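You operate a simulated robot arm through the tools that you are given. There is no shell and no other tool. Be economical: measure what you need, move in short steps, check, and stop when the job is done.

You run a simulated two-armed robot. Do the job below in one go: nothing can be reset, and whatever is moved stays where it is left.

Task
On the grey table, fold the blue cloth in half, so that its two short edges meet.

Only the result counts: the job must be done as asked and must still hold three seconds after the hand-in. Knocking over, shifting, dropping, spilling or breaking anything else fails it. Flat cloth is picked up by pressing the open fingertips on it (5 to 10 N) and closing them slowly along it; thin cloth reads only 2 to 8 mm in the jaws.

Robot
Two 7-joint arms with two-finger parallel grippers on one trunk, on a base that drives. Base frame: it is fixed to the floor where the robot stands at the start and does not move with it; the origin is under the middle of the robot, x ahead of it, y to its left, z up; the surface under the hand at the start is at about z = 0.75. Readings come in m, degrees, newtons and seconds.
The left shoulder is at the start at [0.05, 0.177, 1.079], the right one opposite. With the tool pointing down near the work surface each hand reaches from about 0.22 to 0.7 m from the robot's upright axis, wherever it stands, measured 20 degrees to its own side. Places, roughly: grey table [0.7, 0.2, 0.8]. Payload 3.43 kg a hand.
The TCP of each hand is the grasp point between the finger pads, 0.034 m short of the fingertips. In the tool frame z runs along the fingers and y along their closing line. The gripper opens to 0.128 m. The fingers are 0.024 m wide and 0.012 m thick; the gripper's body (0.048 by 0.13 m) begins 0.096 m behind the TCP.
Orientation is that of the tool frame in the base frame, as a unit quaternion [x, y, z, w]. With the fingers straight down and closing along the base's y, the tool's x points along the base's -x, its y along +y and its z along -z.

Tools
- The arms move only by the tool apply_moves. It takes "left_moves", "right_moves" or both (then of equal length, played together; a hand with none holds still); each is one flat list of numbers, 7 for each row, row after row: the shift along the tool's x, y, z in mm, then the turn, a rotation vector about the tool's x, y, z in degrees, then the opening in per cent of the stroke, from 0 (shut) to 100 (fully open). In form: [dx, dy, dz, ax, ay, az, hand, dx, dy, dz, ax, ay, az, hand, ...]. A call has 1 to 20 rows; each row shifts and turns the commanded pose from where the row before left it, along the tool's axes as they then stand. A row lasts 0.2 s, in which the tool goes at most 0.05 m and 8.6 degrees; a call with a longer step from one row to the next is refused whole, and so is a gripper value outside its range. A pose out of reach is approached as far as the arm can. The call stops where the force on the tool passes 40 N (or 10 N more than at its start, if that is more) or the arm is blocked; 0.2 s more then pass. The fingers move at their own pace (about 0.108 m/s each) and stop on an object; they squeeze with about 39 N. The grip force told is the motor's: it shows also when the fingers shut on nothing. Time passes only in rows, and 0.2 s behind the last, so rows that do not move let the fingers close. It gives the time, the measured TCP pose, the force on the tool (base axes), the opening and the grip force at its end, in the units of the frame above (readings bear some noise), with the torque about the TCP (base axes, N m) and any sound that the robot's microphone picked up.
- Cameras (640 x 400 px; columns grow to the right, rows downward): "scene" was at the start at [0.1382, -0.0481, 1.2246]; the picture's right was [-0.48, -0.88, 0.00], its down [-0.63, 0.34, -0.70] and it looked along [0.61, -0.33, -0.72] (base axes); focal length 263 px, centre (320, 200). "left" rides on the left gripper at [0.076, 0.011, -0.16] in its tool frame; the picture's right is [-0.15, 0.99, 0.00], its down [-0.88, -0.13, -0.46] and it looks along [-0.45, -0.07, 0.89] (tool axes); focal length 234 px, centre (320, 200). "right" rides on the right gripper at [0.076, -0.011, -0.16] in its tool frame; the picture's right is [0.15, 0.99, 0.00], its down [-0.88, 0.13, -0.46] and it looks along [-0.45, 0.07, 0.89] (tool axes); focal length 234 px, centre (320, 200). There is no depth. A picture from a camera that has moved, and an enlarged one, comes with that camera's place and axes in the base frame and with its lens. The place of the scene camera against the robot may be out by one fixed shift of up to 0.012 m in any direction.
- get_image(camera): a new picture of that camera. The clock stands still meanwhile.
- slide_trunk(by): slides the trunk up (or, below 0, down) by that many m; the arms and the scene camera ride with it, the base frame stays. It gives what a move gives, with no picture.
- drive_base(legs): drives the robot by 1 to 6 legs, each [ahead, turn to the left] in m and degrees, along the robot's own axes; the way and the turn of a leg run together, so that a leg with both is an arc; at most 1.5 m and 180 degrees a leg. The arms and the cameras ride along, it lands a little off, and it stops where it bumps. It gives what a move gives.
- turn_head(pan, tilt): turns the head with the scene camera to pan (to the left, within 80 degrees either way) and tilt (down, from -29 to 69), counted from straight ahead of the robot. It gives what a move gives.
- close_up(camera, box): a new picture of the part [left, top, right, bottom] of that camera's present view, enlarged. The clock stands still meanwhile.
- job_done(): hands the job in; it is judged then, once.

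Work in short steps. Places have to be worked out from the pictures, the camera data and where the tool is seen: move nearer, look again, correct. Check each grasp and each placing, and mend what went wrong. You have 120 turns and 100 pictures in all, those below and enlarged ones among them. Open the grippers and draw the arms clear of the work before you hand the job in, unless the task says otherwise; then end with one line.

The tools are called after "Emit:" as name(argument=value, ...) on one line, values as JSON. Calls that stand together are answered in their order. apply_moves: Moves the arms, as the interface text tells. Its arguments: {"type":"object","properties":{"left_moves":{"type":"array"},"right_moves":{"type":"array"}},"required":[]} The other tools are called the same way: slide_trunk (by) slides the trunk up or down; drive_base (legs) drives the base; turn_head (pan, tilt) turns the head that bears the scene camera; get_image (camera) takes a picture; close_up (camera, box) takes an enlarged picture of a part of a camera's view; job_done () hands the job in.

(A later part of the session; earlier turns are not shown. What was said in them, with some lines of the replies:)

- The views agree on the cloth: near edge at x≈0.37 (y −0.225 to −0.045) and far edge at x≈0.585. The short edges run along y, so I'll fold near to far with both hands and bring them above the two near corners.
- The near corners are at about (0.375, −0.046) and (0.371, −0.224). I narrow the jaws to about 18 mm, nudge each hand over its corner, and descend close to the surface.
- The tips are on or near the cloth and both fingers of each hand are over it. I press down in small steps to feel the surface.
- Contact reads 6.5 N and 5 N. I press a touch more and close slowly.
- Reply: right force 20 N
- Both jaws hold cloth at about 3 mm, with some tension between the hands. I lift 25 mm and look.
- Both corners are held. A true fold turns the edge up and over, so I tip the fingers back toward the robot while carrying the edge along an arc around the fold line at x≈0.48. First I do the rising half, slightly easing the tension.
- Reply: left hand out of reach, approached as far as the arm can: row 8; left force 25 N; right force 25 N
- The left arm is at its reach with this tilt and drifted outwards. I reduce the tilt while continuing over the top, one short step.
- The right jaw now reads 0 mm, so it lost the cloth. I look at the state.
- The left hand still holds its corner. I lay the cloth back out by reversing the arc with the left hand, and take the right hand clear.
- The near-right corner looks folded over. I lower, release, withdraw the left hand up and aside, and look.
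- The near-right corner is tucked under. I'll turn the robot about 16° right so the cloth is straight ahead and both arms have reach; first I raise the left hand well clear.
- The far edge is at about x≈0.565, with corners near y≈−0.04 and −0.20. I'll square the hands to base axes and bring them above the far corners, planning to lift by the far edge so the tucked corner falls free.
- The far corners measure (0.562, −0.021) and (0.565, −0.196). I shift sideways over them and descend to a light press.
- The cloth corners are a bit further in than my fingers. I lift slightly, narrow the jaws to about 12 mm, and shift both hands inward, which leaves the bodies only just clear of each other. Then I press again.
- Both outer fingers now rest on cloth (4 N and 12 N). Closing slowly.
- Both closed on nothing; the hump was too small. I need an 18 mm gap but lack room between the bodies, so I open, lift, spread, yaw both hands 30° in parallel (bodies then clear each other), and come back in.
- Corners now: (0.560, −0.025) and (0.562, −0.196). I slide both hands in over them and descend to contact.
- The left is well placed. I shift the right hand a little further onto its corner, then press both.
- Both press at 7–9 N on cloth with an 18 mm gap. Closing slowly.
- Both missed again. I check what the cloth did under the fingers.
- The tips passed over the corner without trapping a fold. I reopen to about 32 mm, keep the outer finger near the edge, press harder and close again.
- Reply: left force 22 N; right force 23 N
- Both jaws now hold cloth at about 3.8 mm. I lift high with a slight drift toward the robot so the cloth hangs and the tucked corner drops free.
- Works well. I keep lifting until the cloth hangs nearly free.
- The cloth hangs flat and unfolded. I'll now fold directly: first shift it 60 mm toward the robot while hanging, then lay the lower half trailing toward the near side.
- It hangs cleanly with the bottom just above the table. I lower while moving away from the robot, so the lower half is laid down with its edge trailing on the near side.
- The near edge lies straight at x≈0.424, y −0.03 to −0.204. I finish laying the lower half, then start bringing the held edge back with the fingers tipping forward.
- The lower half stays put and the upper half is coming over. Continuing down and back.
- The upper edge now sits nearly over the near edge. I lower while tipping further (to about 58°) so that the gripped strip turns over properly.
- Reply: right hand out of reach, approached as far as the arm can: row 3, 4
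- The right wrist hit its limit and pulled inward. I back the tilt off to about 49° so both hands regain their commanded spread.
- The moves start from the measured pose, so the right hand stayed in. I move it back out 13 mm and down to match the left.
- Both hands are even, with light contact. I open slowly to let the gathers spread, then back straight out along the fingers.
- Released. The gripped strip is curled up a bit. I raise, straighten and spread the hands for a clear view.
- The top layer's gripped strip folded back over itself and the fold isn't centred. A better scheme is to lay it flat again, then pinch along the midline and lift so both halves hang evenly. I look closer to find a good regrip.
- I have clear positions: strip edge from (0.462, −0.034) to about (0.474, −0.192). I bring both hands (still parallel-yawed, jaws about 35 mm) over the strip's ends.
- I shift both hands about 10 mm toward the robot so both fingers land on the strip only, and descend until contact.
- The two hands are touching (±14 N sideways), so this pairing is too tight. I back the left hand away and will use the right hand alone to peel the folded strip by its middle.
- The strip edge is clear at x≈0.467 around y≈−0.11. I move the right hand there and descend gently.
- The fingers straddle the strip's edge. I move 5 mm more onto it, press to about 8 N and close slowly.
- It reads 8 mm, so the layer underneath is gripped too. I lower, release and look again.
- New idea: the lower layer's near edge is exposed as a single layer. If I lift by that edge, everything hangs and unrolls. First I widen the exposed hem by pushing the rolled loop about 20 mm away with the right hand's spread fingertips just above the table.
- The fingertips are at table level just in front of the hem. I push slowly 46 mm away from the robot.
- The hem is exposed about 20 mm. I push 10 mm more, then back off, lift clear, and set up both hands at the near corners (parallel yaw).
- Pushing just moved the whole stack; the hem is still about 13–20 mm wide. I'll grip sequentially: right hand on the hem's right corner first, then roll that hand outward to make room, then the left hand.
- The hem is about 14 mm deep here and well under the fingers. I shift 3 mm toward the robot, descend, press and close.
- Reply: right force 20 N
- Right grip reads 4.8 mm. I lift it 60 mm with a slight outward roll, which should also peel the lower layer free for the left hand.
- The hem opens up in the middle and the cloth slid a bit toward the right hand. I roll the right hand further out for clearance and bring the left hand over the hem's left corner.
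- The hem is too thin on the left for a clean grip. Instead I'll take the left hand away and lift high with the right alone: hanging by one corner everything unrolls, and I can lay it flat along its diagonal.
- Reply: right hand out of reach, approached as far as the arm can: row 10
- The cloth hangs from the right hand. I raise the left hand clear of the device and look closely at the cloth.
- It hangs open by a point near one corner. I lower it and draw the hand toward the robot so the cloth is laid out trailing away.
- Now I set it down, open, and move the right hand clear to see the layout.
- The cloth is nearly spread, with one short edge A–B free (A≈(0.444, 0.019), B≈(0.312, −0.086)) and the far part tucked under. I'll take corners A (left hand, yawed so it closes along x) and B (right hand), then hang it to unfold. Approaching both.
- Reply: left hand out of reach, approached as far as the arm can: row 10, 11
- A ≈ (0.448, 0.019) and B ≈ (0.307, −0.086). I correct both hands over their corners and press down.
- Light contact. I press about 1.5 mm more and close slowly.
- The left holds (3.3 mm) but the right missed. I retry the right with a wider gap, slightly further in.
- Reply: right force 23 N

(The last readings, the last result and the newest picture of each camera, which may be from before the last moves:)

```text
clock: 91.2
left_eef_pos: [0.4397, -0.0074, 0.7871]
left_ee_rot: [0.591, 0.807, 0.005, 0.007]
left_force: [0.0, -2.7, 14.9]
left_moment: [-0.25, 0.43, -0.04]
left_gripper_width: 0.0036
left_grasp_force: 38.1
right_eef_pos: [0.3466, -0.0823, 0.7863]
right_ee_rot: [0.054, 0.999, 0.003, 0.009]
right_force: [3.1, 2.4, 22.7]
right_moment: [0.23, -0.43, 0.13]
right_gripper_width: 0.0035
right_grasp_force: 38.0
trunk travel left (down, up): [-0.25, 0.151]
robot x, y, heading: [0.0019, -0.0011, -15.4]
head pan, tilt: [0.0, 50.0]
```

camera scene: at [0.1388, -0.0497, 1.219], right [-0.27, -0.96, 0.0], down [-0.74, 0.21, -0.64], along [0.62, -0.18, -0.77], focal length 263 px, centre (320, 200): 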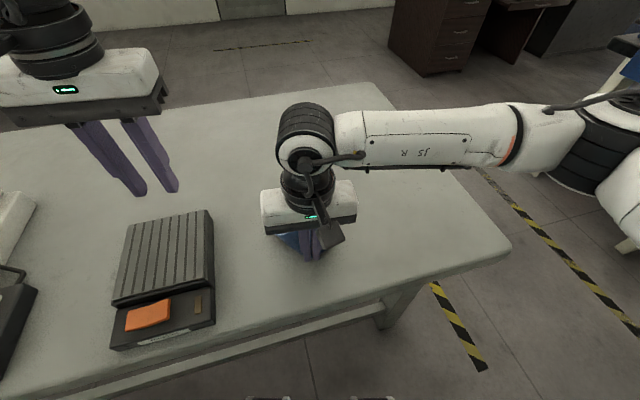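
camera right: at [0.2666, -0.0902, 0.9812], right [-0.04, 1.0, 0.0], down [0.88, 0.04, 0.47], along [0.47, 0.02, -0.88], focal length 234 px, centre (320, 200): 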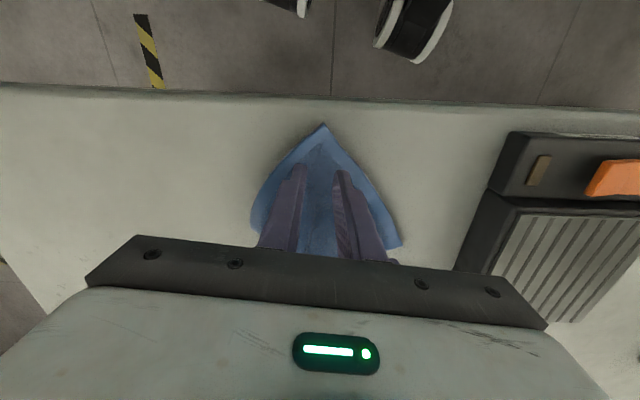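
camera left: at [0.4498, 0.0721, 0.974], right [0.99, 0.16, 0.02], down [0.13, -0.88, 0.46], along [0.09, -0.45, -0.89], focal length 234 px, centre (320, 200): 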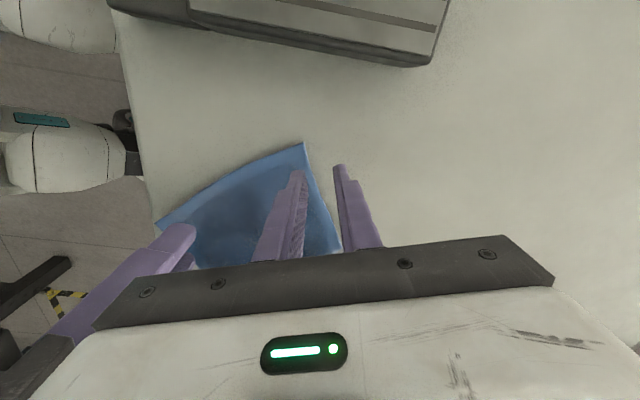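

Both corners are held (≈3.5 mm). I lift straight up, then swing the pair so the held edge is square to the robot, letting the cloth hang and unfold.

Emit:
apply_moves(left_moves=[0, 0, -20, 0, 0, 0, 0, 0, 0, -25, 0, 0, 0, 0, 0, 0, -25, 0, 0, 0, 0, 0, 0, -25, 0, 0, 0, 0, 0, 0, -25, 0, 0, 0, 0, 0, 0, -25, 0, 0, 0, 0, -13.4, 9.9, -10.6, 0, 0, 0, 0, -13.4, 9.9, -10.6, 0, 0, 0, 0, -13.4, 9.9, -10.6, 0, 0, 0, 0, -13.4, 9.9, -10.6, 0, 0, 0, 0, -13.4, 9.9, -10.6, 0, 0, 0, 0, -13.4, 9.9, -10.6, 0, 0, 0, 0, -13.4, 9.9, -10.6, 0, 0, 0, 0, -13.4, 9.9, -10.6, 0, 0, 0, 0, 0, 0, 0, 0, 0, 0, 0, 0, 0, 0, 0, 0, 0, 0], right_moves=[0, 0, -20, 0, 0, 0, 0, 0, 0, -25, 0, 0, 0, 0, 0, 0, -25, 0, 0, 0, 0, 0, 0, -25, 0, 0, 0, 0, 0, 0, -25, 0, 0, 0, 0, 0, 0, -25, 0, 0, 0, 0, -22.4, -12.5, -10.6, 0, 0, 0, 0, -22.4, -12.5, -10.6, 0, 0, 0, 0, -22.4, -12.5, -10.6, 0, 0, 0, 0, -22.4, -12.5, -10.6, 0, 0, 0, 0, -22.4, -12.5, -10.6, 0, 0, 0, 0, -22.4, -12.5, -10.6, 0, 0, 0, 0, -22.4, -12.5, -10.6, 0, 0, 0, 0, -22.4, -12.5, -10.6, 0, 0, 0, 0, 0, 0, 0, 0, 0, 0, 0, 0, 0, 0, 0, 0, 0, 0])

Emit:
get_image(camera="scene")

```text
clock: 93.0
left_eef_pos: [0.4644, -0.0215, 0.9492]
left_ee_rot: [0.582, 0.813, 0.004, 0.009]
left_force: [1.9, 1.2, 1.1]
left_moment: [-1.07, 1.25, -0.29]
left_gripper_width: 0.0035
left_grasp_force: 37.4
right_eef_pos: [0.3734, -0.1044, 0.9472]
right_ee_rot: [0.037, 0.999, 0.002, 0.005]
right_force: [-1.4, -1.8, -2.5]
right_moment: [0.95, -1.11, 0.24]
right_gripper_width: 0.0035
right_grasp_force: 38.0
trunk travel left (down, up): [-0.25, 0.151]
robot x, y, heading: [0.0013, 0.0034, -15.7]
head pan, tilt: [0.0, 50.0]
stopped in row 8 (left hand): the force on the tool passed its limit at 47 N (the readings are from after the stop); the commanded pose is now the measured one
```

```text
12 pictures are left
camera scene: at [0.1388, -0.0496, 1.219], right [-0.27, -0.96, 0.0], down [-0.74, 0.21, -0.64], along [0.62, -0.18, -0.77], focal length 263 px, centre (320, 200)
```

scene: 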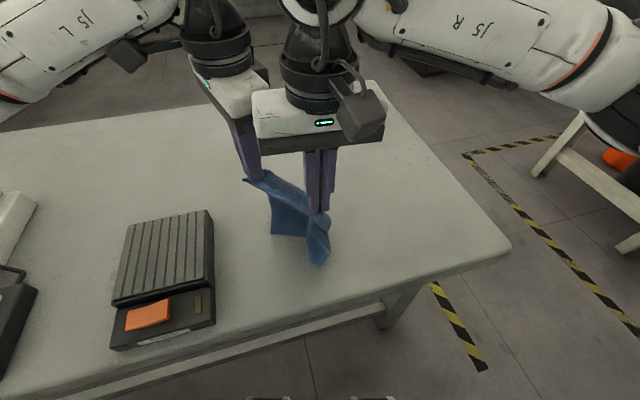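

The hand bodies touched while swinging but both still hold. I'll keep the pair's orientation, separate them a hair, and translate them together while rising, so the cloth hangs freely farther out.

Emit:
apply_moves(left_moves=[1.2, 2.7, 0, 0, 0, 0, 0, -15.9, 6.4, -6, 0, 0, 0, 0, -15.9, 6.4, -6, 0, 0, 0, 0, -15.9, 6.4, -6, 0, 0, 0, 0, -15.9, 6.4, -6, 0, 0, 0, 0, -15.9, 6.4, -6, 0, 0, 0, 0, -15.9, 6.4, -6, 0, 0, 0, 0, -15.9, 6.4, -6, 0, 0, 0, 0, -15.9, 6.4, -6, 0, 0, 0, 0, -15.9, 6.4, -6, 0, 0, 0, 0, 0, 0, 0, 0, 0, 0, 0, 0, 0, 0, 0, 0, 0, 0], right_moves=[0, 0, 0, 0, 0, 0, 0, -12.1, -12.1, -6, 0, 0, 0, 0, -12.1, -12.1, -6, 0, 0, 0, 0, -12.1, -12.1, -6, 0, 0, 0, 0, -12.1, -12.1, -6, 0, 0, 0, 0, -12.1, -12.1, -6, 0, 0, 0, 0, -12.1, -12.1, -6, 0, 0, 0, 0, -12.1, -12.1, -6, 0, 0, 0, 0, -12.1, -12.1, -6, 0, 0, 0, 0, -12.1, -12.1, -6, 0, 0, 0, 0, 0, 0, 0, 0, 0, 0, 0, 0, 0, 0, 0, 0, 0, 0])

Emit:
get_image(camera="scene")

```text
clock: 94.4
left_eef_pos: [0.5069, -0.0624, 0.9729]
left_ee_rot: [0.573, 0.819, -0.002, 0.012]
left_force: [0.5, 2.6, 1.0]
left_moment: [-2.09, 1.72, -0.5]
left_gripper_width: 0.0034
left_grasp_force: 38.2
left hand out of reach, approached as far as the arm can: row 5, 6
right_eef_pos: [0.422, -0.1601, 0.976]
right_ee_rot: [0.024, 1.0, 0.004, 0.003]
right_force: [-1.3, -3.3, -0.7]
right_moment: [1.99, -1.64, 0.33]
right_gripper_width: 0.0037
right_grasp_force: 38.6
trunk travel left (down, up): [-0.25, 0.151]
robot x, y, heading: [0.0007, -0.0019, -15.9]
head pan, tilt: [0.0, 50.0]
stopped in row 6 (left hand): the force on the tool passed its limit at 44 N (the readings are from after the stop); the commanded pose is now the measured one
```

```text
11 pictures are left
camera scene: at [0.1389, -0.0497, 1.219], right [-0.27, -0.96, 0.0], down [-0.74, 0.21, -0.64], along [0.62, -0.18, -0.77], focal length 263 px, centre (320, 200)
```

scene: 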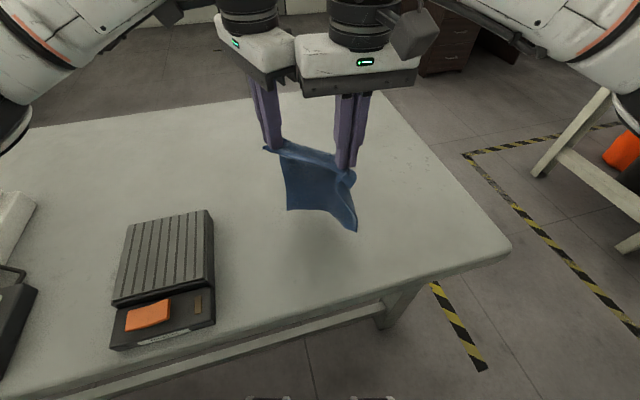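

The cloth hangs fully unfolded. To get room to lay it flat, I raise a little, turn the base 14° further right, and then carry the pair forward.

Emit:
apply_moves(left_moves=[1.5, 3.7, -10, 0, 0, 0, 0, 0, 0, -12, 0, 0, 0, 0], right_moves=[0, 0, -10, 0, 0, 0, 0, 0, 0, -12, 0, 0, 0, 0])

Emit:
drive_base(legs=[[0, -14]])

Emit:
apply_moves(left_moves=[-9.4, 13, 0, 0, 0, 0, 0, -9.4, 13, 0, 0, 0, 0, 0, -9.4, 13, 0, 0, 0, 0, 0, -9.4, 13, 0, 0, 0, 0, 0, -9.4, 13, 0, 0, 0, 0, 0, 0, 0, 0, 0, 0, 0, 0], right_moves=[-15.6, -3.6, 0, 0, 0, 0, 0, -15.6, -3.6, 0, 0, 0, 0, 0, -15.6, -3.6, 0, 0, 0, 0, 0, -15.6, -3.6, 0, 0, 0, 0, 0, -15.6, -3.6, 0, 0, 0, 0, 0, 0, 0, 0, 0, 0, 0, 0])

```text
clock: 95.0
left_eef_pos: [0.5056, -0.0618, 0.984]
left_ee_rot: [0.572, 0.82, 0.0, 0.014]
left_force: [5.8, -8.8, 10.8]
left_moment: [-1.01, 3.25, 0.28]
left_gripper_width: 0.0035
left_grasp_force: 38.6
left hand out of reach, approached as far as the arm can: row 1
right_eef_pos: [0.4203, -0.1588, 0.996]
right_ee_rot: [0.021, 1.0, 0.003, 0.002]
right_force: [-6.3, 8.6, -11.5]
right_moment: [0.07, -2.26, 1.0]
right_gripper_width: 0.0039
right_grasp_force: 38.2
trunk travel left (down, up): [-0.25, 0.151]
robot x, y, heading: [0.0008, 0.0024, -15.8]
head pan, tilt: [0.0, 50.0]
```

```text
clock: 96.3
left_eef_pos: [0.4765, -0.1842, 0.983]
left_ee_rot: [0.669, 0.744, -0.001, 0.012]
left_force: [0.6, -11.1, 2.6]
left_moment: [0.32, 2.2, 0.43]
left_gripper_width: 0.0035
left_grasp_force: 37.8
right_eef_pos: [0.3695, -0.2579, 0.9975]
right_ee_rot: [0.145, 0.989, 0.003, 0.003]
right_force: [-1.2, 11.2, -2.2]
right_moment: [-0.23, -2.04, 0.97]
right_gripper_width: 0.0039
right_grasp_force: 37.7
trunk travel left (down, up): [-0.25, 0.151]
robot x, y, heading: [0.0011, 0.001, -29.7]
head pan, tilt: [0.0, 50.0]
```

```text
clock: 96.7
left_eef_pos: [0.4818, -0.1821, 0.9846]
left_ee_rot: [0.659, 0.752, -0.004, 0.015]
left_force: [3.2, 1.1, 1.4]
left_moment: [-1.32, 2.05, -0.3]
left_gripper_width: 0.0034
left_grasp_force: 37.9
left hand out of reach, approached as far as the arm can: row 1, 2
right_eef_pos: [0.3776, -0.257, 0.9989]
right_ee_rot: [0.13, 0.992, 0.005, 0.001]
right_force: [-3.2, -1.8, -1.7]
right_moment: [1.18, -1.84, 0.46]
right_gripper_width: 0.0039
right_grasp_force: 37.9
trunk travel left (down, up): [-0.25, 0.151]
robot x, y, heading: [0.003, 0.0031, -29.7]
head pan, tilt: [0.0, 50.0]
stopped in row 2 (left hand): the force on the tool passed its limit at 50 N (the readings are from after the stop); the commanded pose is now the measured one
```

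The left wrist is at its yaw limit and the bodies are rubbing. I rotate the right hand 30° and the left 13° the other way to free both, then go forward.

Emit:
apply_moves(left_moves=[0, 0, 0, 0, 0, 0, 0, 0, 0, 0, 0, 0, 0, 0, 0, 0, 0, 0, 0, 0, 0, 0, 0, 0, 0, 0, -5, 0, 0, 0, 0, 0, 0, -5, 0, 0, 0, 0, 0, 0, -4, 0], right_moves=[0, 0, 2, 0, 0, -6, 0, 0, 0, 2, 0, 0, -6, 0, 0, 0, 2, 0, 0, -6, 0, 0, 0, 2, 0, 0, -6, 0, 0, 0, 2, 0, 0, -6, 0, 0, 0, 2, 0, 0, 0, 0])

```text
clock: 98.1
left_eef_pos: [0.4793, -0.1819, 0.9836]
left_ee_rot: [0.562, 0.827, -0.005, 0.015]
left_force: [-9.2, -5.7, 0.0]
left_moment: [-0.2, 0.32, -0.18]
left_gripper_width: 0.0034
left_grasp_force: 37.3
right_eef_pos: [0.3775, -0.2577, 0.9859]
right_ee_rot: [-0.131, 0.991, 0.004, 0.002]
right_force: [10.3, 6.2, 0.5]
right_moment: [0.28, -0.36, -0.09]
right_gripper_width: 0.0033
right_grasp_force: 38.1
trunk travel left (down, up): [-0.25, 0.151]
robot x, y, heading: [-0.003, 0.0013, -29.9]
head pan, tilt: [0.0, 50.0]
```

Freed. Slight tension remains, so I bring them 4 mm closer and carry the hanging cloth forward about 85 mm.

Emit:
apply_moves(left_moves=[-1, -3.9, 0, 0, 0, 0, 0, -11.07, 8.84, 0, 0, 0, 0, 0, -11.07, 8.84, 0, 0, 0, 0, 0, -11.07, 8.84, 0, 0, 0, 0, 0, -11.07, 8.84, 0, 0, 0, 0, 0, -11.07, 8.84, 0, 0, 0, 0, 0, -11.07, 8.84, 0, 0, 0, 0, 0, 0, 0, 0, 0, 0, 0, 0, 0, 0, 0, 0, 0, 0, 0], right_moves=[0, 0, 0, 0, 0, 0, 0, -10, -10, 0, 0, 0, 0, 0, -10, -10, 0, 0, 0, 0, 0, -10, -10, 0, 0, 0, 0, 0, -10, -10, 0, 0, 0, 0, 0, -10, -10, 0, 0, 0, 0, 0, -10, -10, 0, 0, 0, 0, 0, 0, 0, 0, 0, 0, 0, 0, 0, 0, 0, 0, 0, 0, 0])

Emit:
get_image(camera="scene")

```text
clock: 100.1
left_eef_pos: [0.5335, -0.2154, 0.9849]
left_ee_rot: [0.562, 0.827, -0.004, 0.015]
left_force: [0.2, -0.8, 0.5]
left_moment: [-0.02, 0.0, -0.08]
left_gripper_width: 0.0034
left_grasp_force: 38.0
left hand out of reach, approached as far as the arm can: row 6, 7
right_eef_pos: [0.4513, -0.3016, 0.9855]
right_ee_rot: [-0.13, 0.992, 0.004, 0.001]
right_force: [0.0, 0.3, 0.1]
right_moment: [0.03, 0.03, -0.06]
right_gripper_width: 0.0031
right_grasp_force: 37.8
trunk travel left (down, up): [-0.25, 0.151]
robot x, y, heading: [0.0013, -0.0001, -29.6]
head pan, tilt: [0.0, 50.0]
```

```text
10 pictures are left
camera scene: at [0.1249, -0.0828, 1.219], right [-0.5, -0.87, 0.0], down [-0.66, 0.38, -0.64], along [0.56, -0.32, -0.77], focal length 263 px, centre (320, 200)
```

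scene: 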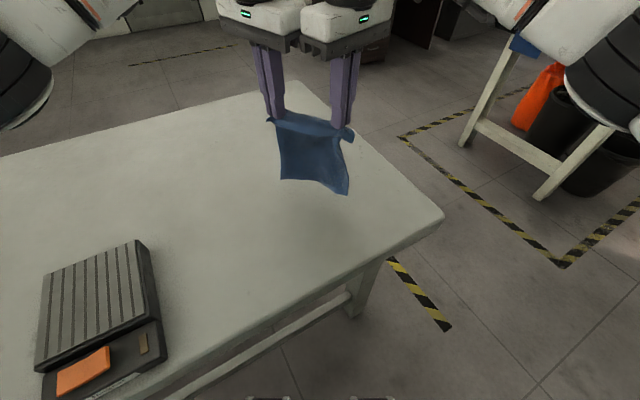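

The cloth hangs free and untensioned. For table room I turn the base back 14° left, then lay the cloth by drawing the hands toward the robot while lowering.

Emit:
apply_moves(left_moves=[0, 0, -10, 0, 0, 0, 0], right_moves=[0, 0, -10, 0, 0, 0, 0])

Emit:
drive_base(legs=[[0, 14]])

Emit:
apply_moves(left_moves=[0, 0, 18, 0, 0, 0, 0, 13.97, -6.47, 14.6, 0, 0, 0, 0, 13.97, -6.47, 14.6, 0, 0, 0, 0, 13.97, -6.47, 14.6, 0, 0, 0, 0, 13.97, -6.47, 14.6, 0, 0, 0, 0, 13.97, -6.47, 14.6, 0, 0, 0, 0, 13.97, -6.47, 14.6, 0, 0, 0, 0, 13.97, -6.47, 14.6, 0, 0, 0, 0, 13.97, -6.47, 14.6, 0, 0, 0, 0], right_moves=[0, 0, 18, 0, 0, 0, 0, 8.04, 13.1, 14.6, 0, 0, 0, 0, 8.04, 13.1, 14.6, 0, 0, 0, 0, 8.04, 13.1, 14.6, 0, 0, 0, 0, 8.04, 13.1, 14.6, 0, 0, 0, 0, 8.04, 13.1, 14.6, 0, 0, 0, 0, 8.04, 13.1, 14.6, 0, 0, 0, 0, 8.04, 13.1, 14.6, 0, 0, 0, 0, 8.04, 13.1, 14.6, 0, 0, 0, 0])

Emit:
get_image(camera="scene")

```text
clock: 100.5
left_eef_pos: [0.5336, -0.216, 0.9954]
left_ee_rot: [0.562, 0.827, -0.004, 0.014]
left_force: [-1.1, 0.3, -0.1]
left_moment: [-0.02, -0.01, -0.05]
left_gripper_width: 0.0033
left_grasp_force: 37.6
right_eef_pos: [0.4501, -0.3005, 0.9951]
right_ee_rot: [-0.131, 0.991, 0.003, 0.003]
right_force: [-0.7, 1.3, 0.0]
right_moment: [0.02, -0.04, -0.08]
right_gripper_width: 0.0033
right_grasp_force: 37.8
trunk travel left (down, up): [-0.25, 0.151]
robot x, y, heading: [0.0035, 0.0, -29.7]
head pan, tilt: [0.0, 50.0]
```

```text
clock: 101.7
left_eef_pos: [0.5707, -0.0771, 0.9951]
left_ee_rot: [0.456, 0.89, -0.003, 0.016]
left_force: [0.4, -1.3, 0.4]
left_moment: [-0.01, 0.0, -0.08]
left_gripper_width: 0.0031
left_grasp_force: 37.8
right_eef_pos: [0.5107, -0.1804, 0.9956]
right_ee_rot: [-0.253, 0.967, 0.004, 0.001]
right_force: [0.1, 1.5, -0.4]
right_moment: [-0.02, 0.0, -0.09]
right_gripper_width: 0.0034
right_grasp_force: 37.8
trunk travel left (down, up): [-0.25, 0.151]
robot x, y, heading: [0.0047, -0.003, -15.4]
head pan, tilt: [0.0, 50.0]
```

```text
clock: 103.7
left_eef_pos: [0.4656, -0.0191, 0.8558]
left_ee_rot: [0.455, 0.89, -0.001, 0.015]
left_force: [-0.2, -0.7, -0.4]
left_moment: [-0.01, 0.0, -0.06]
left_gripper_width: 0.003
left_grasp_force: 37.5
right_eef_pos: [0.4041, -0.1203, 0.8616]
right_ee_rot: [-0.252, 0.968, 0.004, 0.002]
right_force: [0.1, 1.4, -0.7]
right_moment: [-0.02, -0.02, -0.07]
right_gripper_width: 0.0036
right_grasp_force: 37.8
trunk travel left (down, up): [-0.25, 0.151]
robot x, y, heading: [0.0012, 0.0055, -15.7]
head pan, tilt: [0.0, 50.0]
```

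```text
9 pictures are left
camera scene: at [0.1389, -0.0492, 1.219], right [-0.27, -0.96, 0.0], down [-0.74, 0.21, -0.64], along [0.62, -0.17, -0.77], focal length 263 px, centre (320, 200)
```

scene: 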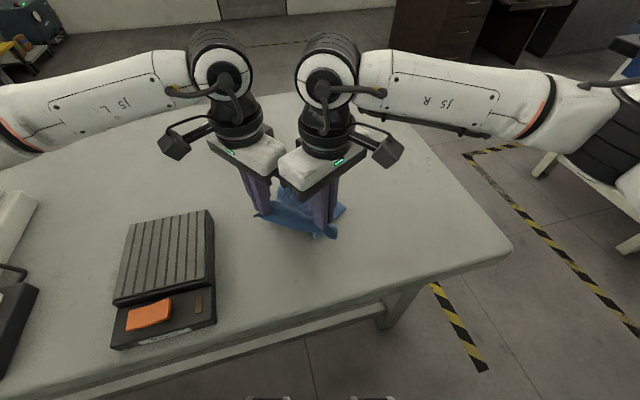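

Laying is on track. I finish the last part, pull gently flat, touch down and release with the jaws spreading.

Emit:
apply_moves(left_moves=[13.97, -6.47, 13, 0, 0, 0, 0, 13.97, -6.47, 13, 0, 0, 0, 0, 13.97, -6.47, 13, 0, 0, 0, 0, 13.97, -6.47, 13, 0, 0, 0, 0, 9, -4.2, 8, 0, 0, 0, 0, 9, -4.2, 5, 0, 0, 0, 0, 0, 0, 0, 0, 0, 0, 8, 0, 0, 0, 0, 0, 0, 18, 0, 0, 0, 0, 0, 0, 28, 0, 0, -15, 0, 0, 0, 28, 0, 0, -35, 0, 0, 0, 28, 0, 0, -40, 0, 0, 0, 28], right_moves=[8.04, 13.1, 14, 0, 0, 0, 0, 8.04, 13.1, 14, 0, 0, 0, 0, 8.04, 13.1, 14, 0, 0, 0, 0, 8.04, 13.1, 14, 0, 0, 0, 0, 5.2, 8.5, 8, 0, 0, 0, 0, 5.2, 8.5, 5, 0, 0, 0, 0, 0, 0, 0, 0, 0, 0, 8, 0, 0, 0, 0, 0, 0, 18, 0, 0, 0, 0, 0, 0, 28, 0, 0, -15, 0, 0, 0, 28, 0, 0, -35, 0, 0, 0, 28, 0, 0, -40, 0, 0, 0, 28])

```text
clock: 106.3
left_eef_pos: [0.394, 0.0197, 0.8804]
left_ee_rot: [0.456, 0.89, -0.002, 0.015]
left_force: [0.8, 0.2, -0.6]
left_moment: [0.02, -0.01, 0.02]
left_gripper_width: 0.036
left_grasp_force: 0.1
right_eef_pos: [0.3324, -0.0786, 0.8836]
right_ee_rot: [-0.253, 0.968, 0.005, 0.002]
right_force: [-0.3, 0.7, 0.4]
right_moment: [-0.01, 0.01, 0.03]
right_gripper_width: 0.0358
right_grasp_force: 0.0
trunk travel left (down, up): [-0.25, 0.151]
robot x, y, heading: [-0.0037, -0.0026, -15.2]
head pan, tilt: [0.0, 50.0]
```

Now I raise and spread the hands for a view of the layout.

Emit:
apply_moves(left_moves=[0, 0, -40, 0, 0, 0, 28, 0, 0, -40, 0, 0, 0, 28, 24.3, 17.6, -10, 0, 0, 0, 28, 24.3, 17.6, 0, 0, 0, 0, 28, 24.3, 17.6, 0, 0, 0, 0, 28, 24.3, 17.6, 0, 0, 0, 0, 28], right_moves=[0, 0, -40, 0, 0, 0, 28, 0, 0, -40, 0, 0, 0, 28, 14.7, -26.2, -10, 0, 0, 0, 28, 14.7, -26.2, 0, 0, 0, 0, 28, 14.7, -26.2, 0, 0, 0, 0, 28, 14.7, -26.2, 0, 0, 0, 0, 28])

Emit:
close_up(camera="scene", box=[210, 140, 410, 300])

```text
clock: 107.7
left_eef_pos: [0.3919, 0.1427, 0.9664]
left_ee_rot: [0.457, 0.889, -0.001, 0.015]
left_force: [-0.3, 0.2, -0.8]
left_moment: [-0.01, 0.02, -0.01]
left_gripper_width: 0.0362
left_grasp_force: 0.0
right_eef_pos: [0.3332, -0.1999, 0.9707]
right_ee_rot: [-0.254, 0.967, 0.004, 0.0]
right_force: [-0.7, -0.3, 0.2]
right_moment: [-0.02, 0.01, 0.02]
right_gripper_width: 0.0357
right_grasp_force: 0.0
trunk travel left (down, up): [-0.25, 0.151]
robot x, y, heading: [0.0024, 0.0033, -15.5]
head pan, tilt: [0.0, 50.0]
```

```text
2.50 times, centred on (310, 220) of scene
camera zoom: at [0.1388, -0.0493, 1.219], right [-0.27, -0.96, 0.0], down [-0.74, 0.21, -0.64], along [0.62, -0.17, -0.77], focal length 658 px, centre (345, 150)
```

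zoom: 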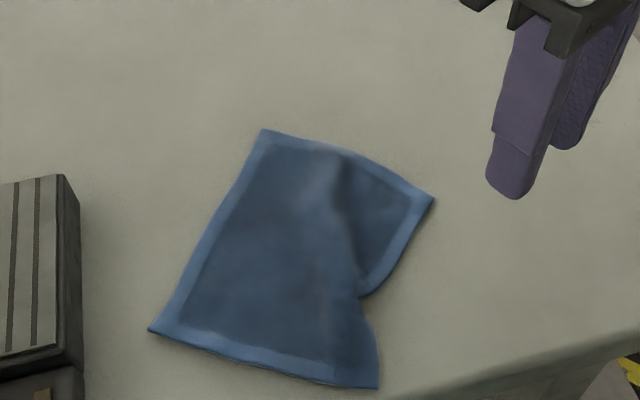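

Nearly flat with all four corners visible: A(0.385,0.045), B(0.297,−0.105), FL(0.560,−0.074), FR(0.442,−0.202), with one wrinkle shortening the right side. I press closed right fingertips just inside FR and drag it outward about 37 mm to smooth it.

Emit:
apply_moves(right_moves=[-20, -7.1, 34, 0, 0, 0, 0, -20, -7.1, 34, 0, 0, 0, 0, -20, -7.1, 34, 0, 0, 0, 0, -20, -7.1, 34, 0, 0, 0, 0, -20, -7.1, 34, 0, 0, 0, 0, 0, 0, 10, 0, 0, 0, 0, 0, 0, 2, 0, 0, 0, 0, 0, 0, 1, 0, 0, 0, 0])

```text
clock: 109.5
left_eef_pos: [0.3909, 0.1423, 0.9661]
left_ee_rot: [0.455, 0.89, -0.002, 0.015]
left_force: [0.0, -0.7, -0.3]
left_moment: [0.0, 0.02, -0.01]
left_gripper_width: 0.0357
left_grasp_force: 0.0
right_eef_pos: [0.439, -0.18, 0.7897]
right_ee_rot: [-0.253, 0.968, 0.004, 0.001]
right_force: [0.4, -0.3, 1.0]
right_moment: [0.0, -0.04, 0.02]
right_gripper_width: 0.0
right_grasp_force: 33.5
trunk travel left (down, up): [-0.25, 0.151]
robot x, y, heading: [-0.0006, 0.0007, -15.5]
head pan, tilt: [0.0, 50.0]
```

Contact is close. I press about 2.5 mm more, drag outward slowly, and lift.

Emit:
apply_moves(right_moves=[0, 0, 2, 0, 0, 0, 0, 0, 0, 1, 0, 0, 0, 0, -2.6, -5.6, 0, 0, 0, 0, 0, -2.6, -5.6, 0, 0, 0, 0, 0, -2.6, -5.6, 0, 0, 0, 0, 0, -2.6, -5.6, 0, 0, 0, 0, 0, -2.6, -5.6, 0, 0, 0, 0, 0, -2.6, -5.6, 0, 0, 0, 0, 0])

Emit:
apply_moves(right_moves=[0, 0, -20, 0, 0, 0, 0, 0, 0, -40, 0, 0, 0, 24, 14, -35, -30, 0, 0, 0, 24, 14, -35, -10, 0, 0, 0, 24])

Emit:
close_up(camera="scene", box=[210, 140, 410, 300])

```text
clock: 111.3
left_eef_pos: [0.3903, 0.1435, 0.9674]
left_ee_rot: [0.456, 0.89, -0.002, 0.015]
left_force: [-0.8, -0.7, -0.5]
left_moment: [0.02, 0.02, 0.0]
left_gripper_width: 0.0358
left_grasp_force: 0.1
right_eef_pos: [0.4673, -0.2021, 0.7874]
right_ee_rot: [-0.253, 0.968, 0.003, 0.002]
right_force: [-3.1, 1.5, 18.1]
right_moment: [0.05, 0.14, 0.02]
right_gripper_width: 0.0001
right_grasp_force: 32.9
trunk travel left (down, up): [-0.25, 0.151]
robot x, y, heading: [0.0019, -0.005, -15.5]
head pan, tilt: [0.0, 50.0]
```

```text
clock: 112.3
left_eef_pos: [0.392, 0.1425, 0.9674]
left_ee_rot: [0.456, 0.89, -0.002, 0.014]
left_force: [-0.3, 0.1, -0.1]
left_moment: [-0.02, 0.01, 0.01]
left_gripper_width: 0.0358
left_grasp_force: 0.1
right_eef_pos: [0.4752, -0.2706, 0.8835]
right_ee_rot: [-0.253, 0.967, 0.004, 0.001]
right_force: [-0.4, 0.2, 1.5]
right_moment: [0.01, 0.0, -0.01]
right_gripper_width: 0.0309
right_grasp_force: 0.1
right hand out of reach, approached as far as the arm can: row 4
trunk travel left (down, up): [-0.25, 0.151]
robot x, y, heading: [-0.0034, 0.0007, -15.5]
head pan, tilt: [0.0, 50.0]
```

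```text
2.50 times, centred on (310, 220) of scene
camera zoom: at [0.139, -0.0491, 1.2189], right [-0.27, -0.96, 0.0], down [-0.74, 0.21, -0.64], along [0.62, -0.17, -0.77], focal length 658 px, centre (345, 150)
```

zoom: 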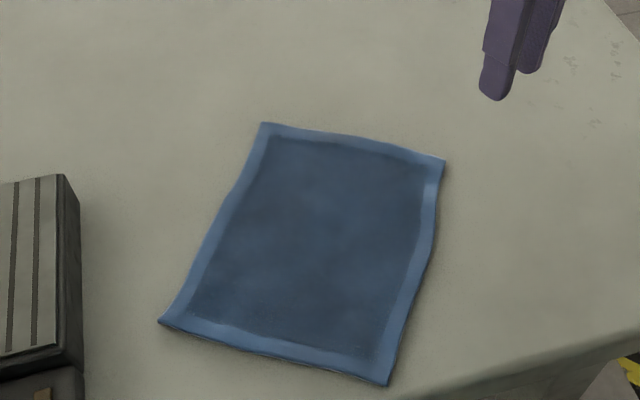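

Now the cloth is perfectly flat: long axis along (0.844, −0.537), long-side midpoints M1≈(0.480, −0.018) and M2≈(0.388, −0.169). For the midline pinch both hands must close along the long axis; I turn the base left 20° to bring the wrist angles in range and rotate the hands.

Emit:
drive_base(legs=[[0, 20]])

Emit:
apply_moves(left_moves=[0, 0, -10, 0, 0, -7.6, 27, 0, 0, 0, 0, 0, -7.6, 27, 0, 0, 0, 0, 0, -7.6, 27, 0, 0, 0, 0, 0, -7.6, 27, 0, 0, 0, 0, 0, -7.6, 27, 0, 0, 0, 0, 0, -7.6, 27, 0, 0, 0, 0, 0, -7.6, 27, 0, 0, 0, 0, 0, -7.6, 27, 0, 0, 0, 0, 0, -7.6, 27, 0, 0, 0, 0, 0, -7.6, 27, 0, 0, 0, 0, 0, -7.6, 27, 0, 0, 0, 0, 0, -7.6, 27])

```text
clock: 113.8
left_eef_pos: [0.3193, 0.2682, 0.967]
left_ee_rot: [0.294, 0.956, 0.0, 0.016]
left_force: [-0.2, -0.2, 0.0]
left_moment: [0.0, 0.0, -0.06]
left_gripper_width: 0.0359
left_grasp_force: 0.0
right_eef_pos: [0.5373, -0.0897, 0.8828]
right_ee_rot: [-0.418, 0.909, 0.004, 0.0]
right_force: [-0.4, 0.3, -0.4]
right_moment: [0.01, 0.0, 0.02]
right_gripper_width: 0.031
right_grasp_force: 0.1
trunk travel left (down, up): [-0.25, 0.151]
robot x, y, heading: [-0.0037, 0.0035, 4.7]
head pan, tilt: [0.0, 50.0]
```

```text
clock: 116.4
left_eef_pos: [0.3178, 0.2675, 0.9768]
left_ee_rot: [-0.478, 0.878, -0.011, 0.01]
left_force: [-0.3, -0.1, 0.0]
left_moment: [0.0, -0.02, 0.03]
left_gripper_width: 0.0344
left_grasp_force: 0.0
right_eef_pos: [0.5377, -0.0889, 0.8826]
right_ee_rot: [-0.417, 0.909, 0.004, 0.0]
right_force: [0.0, -0.2, -0.5]
right_moment: [-0.01, 0.0, 0.02]
right_gripper_width: 0.0306
right_grasp_force: 0.1
trunk travel left (down, up): [-0.25, 0.151]
robot x, y, heading: [0.0005, -0.002, 4.5]
head pan, tilt: [0.0, 50.0]
```

Both wrist angles are reached. I bring the right hand over its midline point (0.398, −0.152) and the left over (0.470, −0.035), stopping just above the cloth, and check.

Emit:
apply_moves(left_moves=[17.2, -29.2, 4, 0, 0, 0, 27, 17.2, -29.2, 4, 0, 0, 0, 27, 17.2, -29.2, 4, 0, 0, 0, 27, 17.2, -29.2, 4, 0, 0, 0, 27, 17.2, -29.2, 4, 0, 0, 0, 27, 17.2, -29.2, 4, 0, 0, 0, 27, 17.2, -29.2, 4, 0, 0, 0, 27, 17.2, -29.2, 4, 0, 0, 0, 27, 17.2, -29.2, 4, 0, 0, 0, 27, 17.2, -29.2, 4, 0, 0, 0, 27, 0, 0, 40, 0, 0, 0, 27, 0, 0, 40, 0, 0, 0, 27, 0, 0, 40, 0, 0, 0, 27, 0, 0, 12, 0, 0, 0, 27], right_moves=[0, 0, 0, 0, 0, -7, 27, 26, 16, 4, 0, 0, 0, 27, 26, 16, 4, 0, 0, 0, 27, 26, 16, 4, 0, 0, 0, 27, 26, 16, 4, 0, 0, 0, 27, 26, 16, 4, 0, 0, 0, 27, 0, 0, 20, 0, 0, 0, 27, 0, 0, 20, 0, 0, 0, 27, 0, 0, 20, 0, 0, 0, 27, 0, 0, 0, 0, 0, 0, 27, 0, 0, 0, 0, 0, 0, 27, 0, 0, 0, 0, 0, 0, 27, 0, 0, 0, 0, 0, 0, 27, 0, 0, 0, 0, 0, 0, 27])

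Emit:
get_image(camera="right")

```text
clock: 119.1
left_eef_pos: [0.4767, -0.0363, 0.8712]
left_ee_rot: [-0.484, 0.875, -0.019, 0.01]
left_force: [0.0, -0.6, -0.3]
left_moment: [0.02, -0.03, 0.03]
left_gripper_width: 0.0346
left_grasp_force: 0.1
right_eef_pos: [0.3885, -0.1394, 0.7973]
right_ee_rot: [-0.416, 0.909, 0.002, -0.01]
right_force: [-0.2, -0.4, -0.3]
right_moment: [-0.03, 0.0, 0.02]
right_gripper_width: 0.0346
right_grasp_force: 0.0
right hand out of reach, approached as far as the arm can: row 1
trunk travel left (down, up): [-0.25, 0.151]
robot x, y, heading: [0.0009, 0.0017, 4.4]
head pan, tilt: [0.0, 50.0]
stopped in row 13 (left hand): the force on the tool passed its limit at 53 N (the readings are from after the stop); the commanded pose is now the measured one
```

```text
6 pictures are left
camera right: at [0.3509, -0.2033, 0.9576], right [-0.84, 0.54, 0.01], down [0.49, 0.75, 0.44], along [0.23, 0.38, -0.9], focal length 234 px, centre (320, 200)
```

right: 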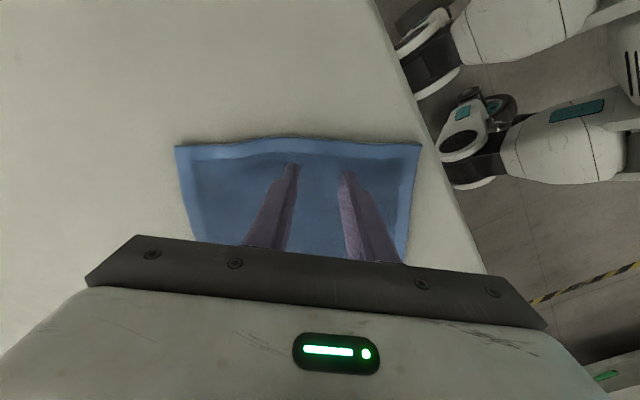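

The left hand bumped the right (its camera is between them). Rolling both hands outward about the closing axis keeps the fingertips level and clears the bodies; I do that with corrections to put both jaws centred on the midline, then descend.

Emit:
apply_moves(left_moves=[0, 0, -15, 0, 0, 0, 27, -3.7, 3.3, 0, 0, 7.5, 0, 27, -3.7, 3.3, 0, 0, 7.5, 0, 27, -5.2, 0, 19.3, 0, 0, 0, 27, -5.2, 0, 19.3, 0, 0, 0, 27, -5.2, 0, 19.3, 0, 0, 0, 27, -4.4, 0, 16.4, 0, 0, 0, 27], right_moves=[0, 0, -8, 0, 0, 0, 27, 6, -9.1, 0, 0, -5, 0, 27, 6, -9.1, 0, 0, -5, 0, 27, 0, 0, 0, 0, 0, 0, 27, 0, 0, 0, 0, 0, 0, 27, 0, 0, 0, 0, 0, 0, 27, 0, 0, 0, 0, 0, 0, 27])

```text
clock: 120.7
left_eef_pos: [0.4783, -0.0284, 0.8082]
left_ee_rot: [-0.476, 0.869, -0.082, -0.105]
left_force: [-0.2, -0.9, 0.7]
left_moment: [-0.01, 0.01, -0.02]
left_gripper_width: 0.0347
left_grasp_force: 0.3
right_eef_pos: [0.3946, -0.161, 0.8053]
right_ee_rot: [-0.414, 0.907, 0.039, 0.071]
right_force: [0.2, -0.2, 0.4]
right_moment: [0.02, 0.0, 0.0]
right_gripper_width: 0.0349
right_grasp_force: 0.0
trunk travel left (down, up): [-0.25, 0.151]
robot x, y, heading: [0.0011, -0.0016, 4.5]
head pan, tilt: [0.0, 50.0]
```

Both are clear of each other. The right tip is on the midline; the left is about 5 mm past it. I verify with one left-camera view.

Emit:
get_image(camera="left")

```text
5 pictures are left
camera left: at [0.4462, -0.0449, 0.9798], right [-0.76, 0.65, -0.08], down [0.62, 0.76, 0.22], along [0.2, 0.11, -0.97], focal length 234 px, centre (320, 200)
```

left: 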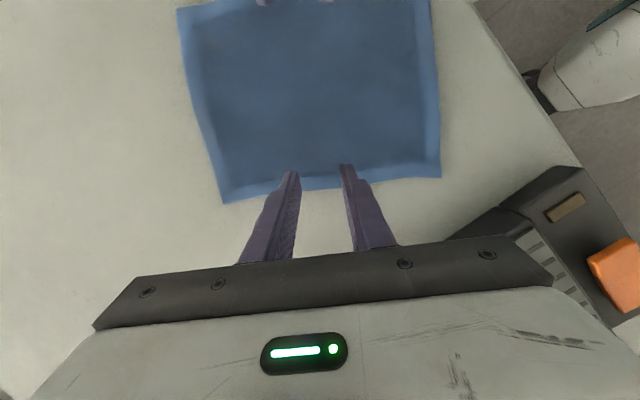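

The left view confirms M1≈(0.481, −0.022); both jaws are within 2 mm of the midline. I apply the tiny corrections and descend to contact.

Emit:
apply_moves(left_moves=[3.5, 2, 0, 0, 0, 0, 27, -2.3, 0, 9, 0, 0, 0, 27, -2.1, 0, 8, 0, 0, 0, 27, -0.5, 0, 2, 0, 0, 0, 27, -0.3, 0, 1, 0, 0, 0, 27], right_moves=[0, -1.6, 0, 0, 0, 0, 27, 1.4, 0, 8, 0, 0, 0, 27, 1.2, 0, 6.5, 0, 0, 0, 27, 0.3, 0, 2, 0, 0, 0, 27, 0.2, 0, 1, 0, 0, 0, 27])

```text
clock: 121.9
left_eef_pos: [0.4756, -0.0313, 0.7895]
left_ee_rot: [-0.476, 0.869, -0.083, -0.104]
left_force: [1.5, 0.8, 4.5]
left_moment: [0.11, 0.07, -0.02]
left_gripper_width: 0.0345
left_grasp_force: 0.1
right_eef_pos: [0.3957, -0.162, 0.7883]
right_ee_rot: [-0.415, 0.906, 0.038, 0.071]
right_force: [0.0, -1.9, 10.3]
right_moment: [-0.22, -0.04, -0.06]
right_gripper_width: 0.0345
right_grasp_force: 0.1
trunk travel left (down, up): [-0.25, 0.151]
robot x, y, heading: [-0.0021, -0.0022, 4.6]
head pan, tilt: [0.0, 50.0]
```

Contact at 4.5 N and 10 N. I press the left a bit more and close both slowly.

Emit:
apply_moves(left_moves=[-0.4, 0, 1.5, 0, 0, 0, 27, 0, 0, 0, 0, 0, 0, 24, 0, 0, 0, 0, 0, 0, 21, 0, 0, 0, 0, 0, 0, 18, 0, 0, 0, 0, 0, 0, 15, 0, 0, 0, 0, 0, 0, 12, 0, 0, 0, 0, 0, 0, 9, 0, 0, 0, 0, 0, 0, 6, 0, 0, 0, 0, 0, 0, 3, 0, 0, 0, 0, 0, 0, 0, 0, 0, 0, 0, 0, 0, 0], right_moves=[0, 0, 0.5, 0, 0, 0, 27, 0, 0, 0, 0, 0, 0, 24, 0, 0, 0, 0, 0, 0, 21, 0, 0, 0, 0, 0, 0, 18, 0, 0, 0, 0, 0, 0, 15, 0, 0, 0, 0, 0, 0, 12, 0, 0, 0, 0, 0, 0, 9, 0, 0, 0, 0, 0, 0, 6, 0, 0, 0, 0, 0, 0, 3, 0, 0, 0, 0, 0, 0, 0, 0, 0, 0, 0, 0, 0, 0])

```text
clock: 124.3
left_eef_pos: [0.4744, -0.0301, 0.7886]
left_ee_rot: [-0.476, 0.869, -0.083, -0.104]
left_force: [-1.6, -0.4, 15.6]
left_moment: [0.06, 0.13, 0.01]
left_gripper_width: 0.0047
left_grasp_force: 39.0
right_eef_pos: [0.3952, -0.1611, 0.7877]
right_ee_rot: [-0.414, 0.907, 0.039, 0.071]
right_force: [1.3, 0.7, 18.2]
right_moment: [-0.12, -0.02, 0.07]
right_gripper_width: 0.0044
right_grasp_force: 38.5
trunk travel left (down, up): [-0.25, 0.151]
robot x, y, heading: [0.0002, 0.001, 4.4]
head pan, tilt: [0.0, 50.0]
```

Both jaws hold the midline ridge (≈4.5 mm). I lift straight up 125 mm so both halves hang.

Emit:
apply_moves(left_moves=[4, 0, -14.5, 0, 0, 0, 0, 6.5, 0, -24.1, 0, 0, 0, 0, 6.5, 0, -24.1, 0, 0, 0, 0, 6.5, 0, -24.1, 0, 0, 0, 0, 6.5, 0, -24.1, 0, 0, 0, 0, 2.6, 0, -9.6, 0, 0, 0, 0, 0, 0, 0, 0, 0, 0, 0], right_moves=[-2.5, 0, -14.8, 0, 0, 0, 0, -4.2, 0, -24.7, 0, 0, 0, 0, -4.2, 0, -24.7, 0, 0, 0, 0, -4.2, 0, -24.7, 0, 0, 0, 0, -4.2, 0, -24.7, 0, 0, 0, 0, -1.7, 0, -9.9, 0, 0, 0, 0, 0, 0, 0, 0, 0, 0, 0])

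Emit:
get_image(camera="scene")

```text
clock: 125.9
left_eef_pos: [0.4708, -0.028, 0.9133]
left_ee_rot: [-0.477, 0.869, -0.082, -0.104]
left_force: [-1.5, -2.5, 0.4]
left_moment: [-0.08, 0.02, 0.0]
left_gripper_width: 0.0045
left_grasp_force: 38.4
right_eef_pos: [0.3977, -0.1621, 0.9125]
right_ee_rot: [-0.415, 0.906, 0.039, 0.07]
right_force: [1.3, 2.1, -0.1]
right_moment: [0.03, -0.08, 0.05]
right_gripper_width: 0.0044
right_grasp_force: 38.6
trunk travel left (down, up): [-0.25, 0.151]
robot x, y, heading: [-0.0019, -0.0022, 4.5]
head pan, tilt: [0.0, 50.0]
```

```text
4 pictures are left
camera scene: at [0.144, 0.0018, 1.219], right [0.08, -1.0, 0.0], down [-0.76, -0.06, -0.64], along [0.64, 0.05, -0.77], focal length 263 px, centre (320, 200)
```

scene: 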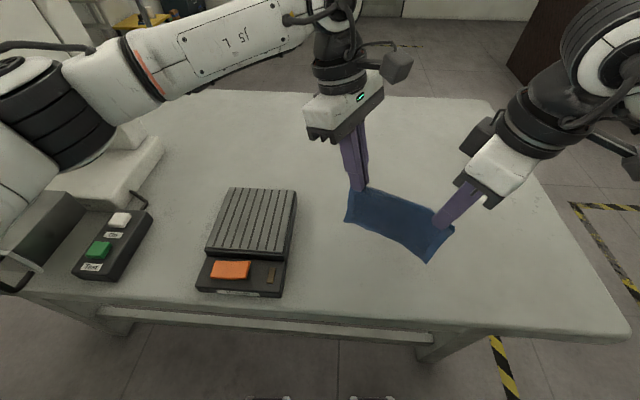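

The cloth hangs evenly folded over the midline. I carry it 40 mm out, then lower while drawing back so both halves trail and lie down together; I stop halfway to check force readings.

Emit:
apply_moves(left_moves=[0, -10, 0, 0, 0, 0, 0, 0, -10, 0, 0, 0, 0, 0, 0, -10, 0, 0, 0, 0, 0, 0, -10, 0, 0, 0, 0, 0, -3.2, 0, 12, 0, 0, 0, 0, -3.2, 0, 12, 0, 0, 0, 0, -2.4, 10.5, 8.7, 0, 0, 0, 0, -2.4, 10.5, 8.7, 0, 0, 0, 0, -2.4, 10.5, 8.7, 0, 0, 0, 0, -2.4, 10.5, 8.7, 0, 0, 0, 0, -2.4, 10.5, 8.7, 0, 0, 0, 0], right_moves=[-1.5, -9.9, 0, 0, 0, 0, 0, -1.5, -9.9, 0, 0, 0, 0, 0, -1.5, -9.9, 0, 0, 0, 0, 0, -1.5, -9.9, 0, 0, 0, 0, 0, 2, 0, 12.3, 0, 0, 0, 0, 2, 0, 12.3, 0, 0, 0, 0, 3, 10.4, 8.9, 0, 0, 0, 0, 3, 10.4, 8.9, 0, 0, 0, 0, 3, 10.4, 8.9, 0, 0, 0, 0, 3, 10.4, 8.9, 0, 0, 0, 0, 3, 10.4, 8.9, 0, 0, 0, 0])

```text
clock: 128.3
left_eef_pos: [0.4621, -0.0238, 0.841]
left_ee_rot: [-0.476, 0.869, -0.083, -0.104]
left_force: [-0.7, 0.3, -0.1]
left_moment: [-0.03, 0.01, 0.02]
left_gripper_width: 0.0045
left_grasp_force: 38.2
right_eef_pos: [0.3858, -0.1529, 0.8406]
right_ee_rot: [-0.414, 0.907, 0.039, 0.07]
right_force: [0.1, -0.1, 0.6]
right_moment: [-0.03, -0.03, 0.05]
right_gripper_width: 0.0041
right_grasp_force: 39.3
trunk travel left (down, up): [-0.25, 0.151]
robot x, y, heading: [-0.0002, -0.002, 4.6]
head pan, tilt: [0.0, 50.0]
```

Proceeding smoothly with no tension. I finish laying down to the table.

Emit:
apply_moves(left_moves=[-2.4, 10.5, 8.7, 0, 0, 0, 0, -2.4, 10.5, 8.7, 0, 0, 0, 0, -2.4, 10.5, 8.7, 0, 0, 0, 0, -2.4, 10.5, 8.7, 0, 0, 0, 0, -2.4, 9, 7, 0, 0, 0, 0, -1, 3, 3, 0, 0, 0, 0], right_moves=[3, 10.4, 8.9, 0, 0, 0, 0, 3, 10.4, 8.9, 0, 0, 0, 0, 3, 10.4, 8.9, 0, 0, 0, 0, 3, 10.4, 8.9, 0, 0, 0, 0, 2.6, 9, 7, 0, 0, 0, 0, 1, 3, 3, 0, 0, 0, 0])

```text
clock: 129.7
left_eef_pos: [0.4187, 0.0045, 0.7936]
left_ee_rot: [-0.476, 0.869, -0.082, -0.104]
left_force: [-1.2, -1.3, 1.1]
left_moment: [-0.02, 0.01, 0.05]
left_gripper_width: 0.0042
left_grasp_force: 38.7
right_eef_pos: [0.3417, -0.1254, 0.7959]
right_ee_rot: [-0.415, 0.906, 0.039, 0.071]
right_force: [0.9, 0.8, 1.5]
right_moment: [0.03, -0.01, 0.07]
right_gripper_width: 0.0042
right_grasp_force: 39.0
trunk travel left (down, up): [-0.25, 0.151]
robot x, y, heading: [0.0038, -0.0013, 4.1]
head pan, tilt: [0.0, 50.0]
```

It's laid with the fold near the robot. I open slightly, lift the hands straight out and spread them, then look.

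Emit:
apply_moves(left_moves=[0, 0, 0, 0, 0, 0, 4, 0, 0, 0, 0, 0, 0, 8, 0, 0, 0, 0, 0, 0, 12, 2, 0, -7, 0, 0, 0, 12, 5, 0, -19, 0, 0, 0, 12, 6.5, 0, -24, 0, 0, 0, 12, 6.5, 0, -24, 0, 0, 0, 12, -35, 0, -24, 0, 0, 0, 12, -40, 0, 0, 0, 0, 0, 12, -40, 0, 0, 0, 0, 0, 12], right_moves=[0, 0, 0, 0, 0, 0, 4, 0, 0, 0, 0, 0, 0, 8, 0, 0, 0, 0, 0, 0, 12, -1.2, 0, -7, 0, 0, 0, 12, -3.2, 0, -19, 0, 0, 0, 12, -4.2, 0, -24.5, 0, 0, 0, 12, -4.2, 0, -24.5, 0, 0, 0, 12, 30, 0, -24, 0, 0, 0, 12, 40, 0, -8, 0, 0, 0, 12, 40, 0, -8, 0, 0, 0, 12])

Emit:
close_up(camera="scene", box=[310, 160, 490, 290])

```text
clock: 131.9
left_eef_pos: [0.4789, 0.107, 0.8632]
left_ee_rot: [-0.477, 0.869, -0.082, -0.104]
left_force: [0.4, 0.2, 0.5]
left_moment: [-0.01, 0.0, 0.0]
left_gripper_width: 0.0154
left_grasp_force: 0.2
right_eef_pos: [0.3097, -0.2116, 0.903]
right_ee_rot: [-0.416, 0.906, 0.039, 0.069]
right_force: [-0.1, -0.1, 0.0]
right_moment: [-0.05, 0.01, -0.01]
right_gripper_width: 0.0156
right_grasp_force: 0.0
right hand out of reach, approached as far as the arm can: row 9, 10
trunk travel left (down, up): [-0.25, 0.151]
robot x, y, heading: [0.0019, 0.0002, 4.3]
head pan, tilt: [0.0, 50.0]
```

```text
3.08 times, centred on (400, 225) of scene
camera zoom: at [0.1436, 0.0017, 1.2191], right [0.08, -1.0, 0.0], down [-0.76, -0.06, -0.64], along [0.64, 0.05, -0.77], focal length 810 px, centre (74, 123)
```

zoom: 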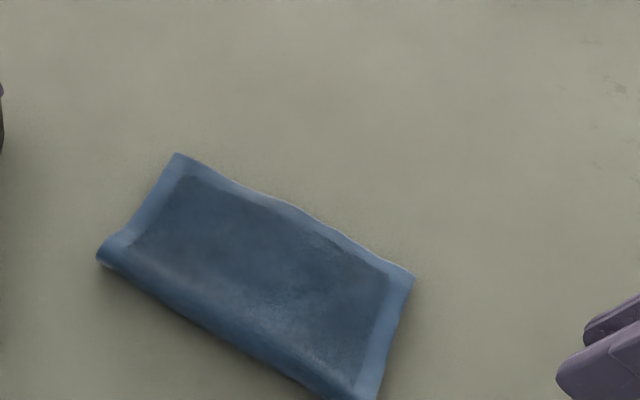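

A clean half fold with the far edges meeting. I raise both hands well clear and open the grippers, then take one last overall look.

Emit:
apply_moves(left_moves=[6.5, 0, -24, 0, 0, 0, 40, 6.5, 0, -24, 0, 0, 0, 60, 6.5, 0, -24, 0, 0, 0, 80, 0, 0, 0, 0, 0, 0, 80], right_moves=[-4.2, 0, -24, 0, 0, 0, 40, -4.2, 0, -24, 0, 0, 0, 60, 0, 0, -20, 0, 0, 0, 80, 0, 0, 0, 0, 0, 0, 80])

Emit:
get_image(camera="scene")

```text
clock: 132.9
left_eef_pos: [0.4767, 0.1079, 0.9376]
left_ee_rot: [-0.476, 0.87, -0.081, -0.105]
left_force: [-0.4, 0.3, 0.3]
left_moment: [-0.01, 0.0, 0.03]
left_gripper_width: 0.1025
left_grasp_force: 0.1
right_eef_pos: [0.3091, -0.2135, 0.9717]
right_ee_rot: [-0.414, 0.907, 0.039, 0.07]
right_force: [0.2, -0.3, 1.1]
right_moment: [0.01, 0.03, 0.0]
right_gripper_width: 0.1025
right_grasp_force: 0.0
trunk travel left (down, up): [-0.25, 0.151]
robot x, y, heading: [0.0043, 0.0008, 4.3]
head pan, tilt: [0.0, 50.0]
```

```text
2 pictures are left
camera scene: at [0.1439, 0.0018, 1.219], right [0.08, -1.0, 0.0], down [-0.76, -0.06, -0.64], along [0.64, 0.05, -0.77], focal length 263 px, centre (320, 200)
```

scene: 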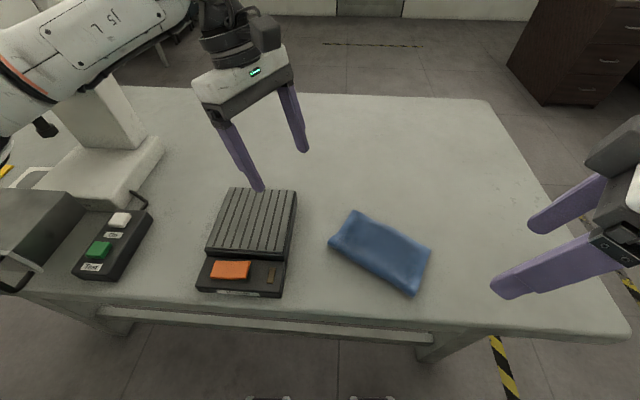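

The cloth lies neatly folded, nothing else in view looks moved, and both hands are open and clear. Handing in.

Emit:
job_done()

```text
The job is handed in.
```

The blue cloth is folded in half on the grey table. Its two short edges looked aligned in the last pictures, though the lower edge was hidden under the upper one, and both hands are open and clear of it.
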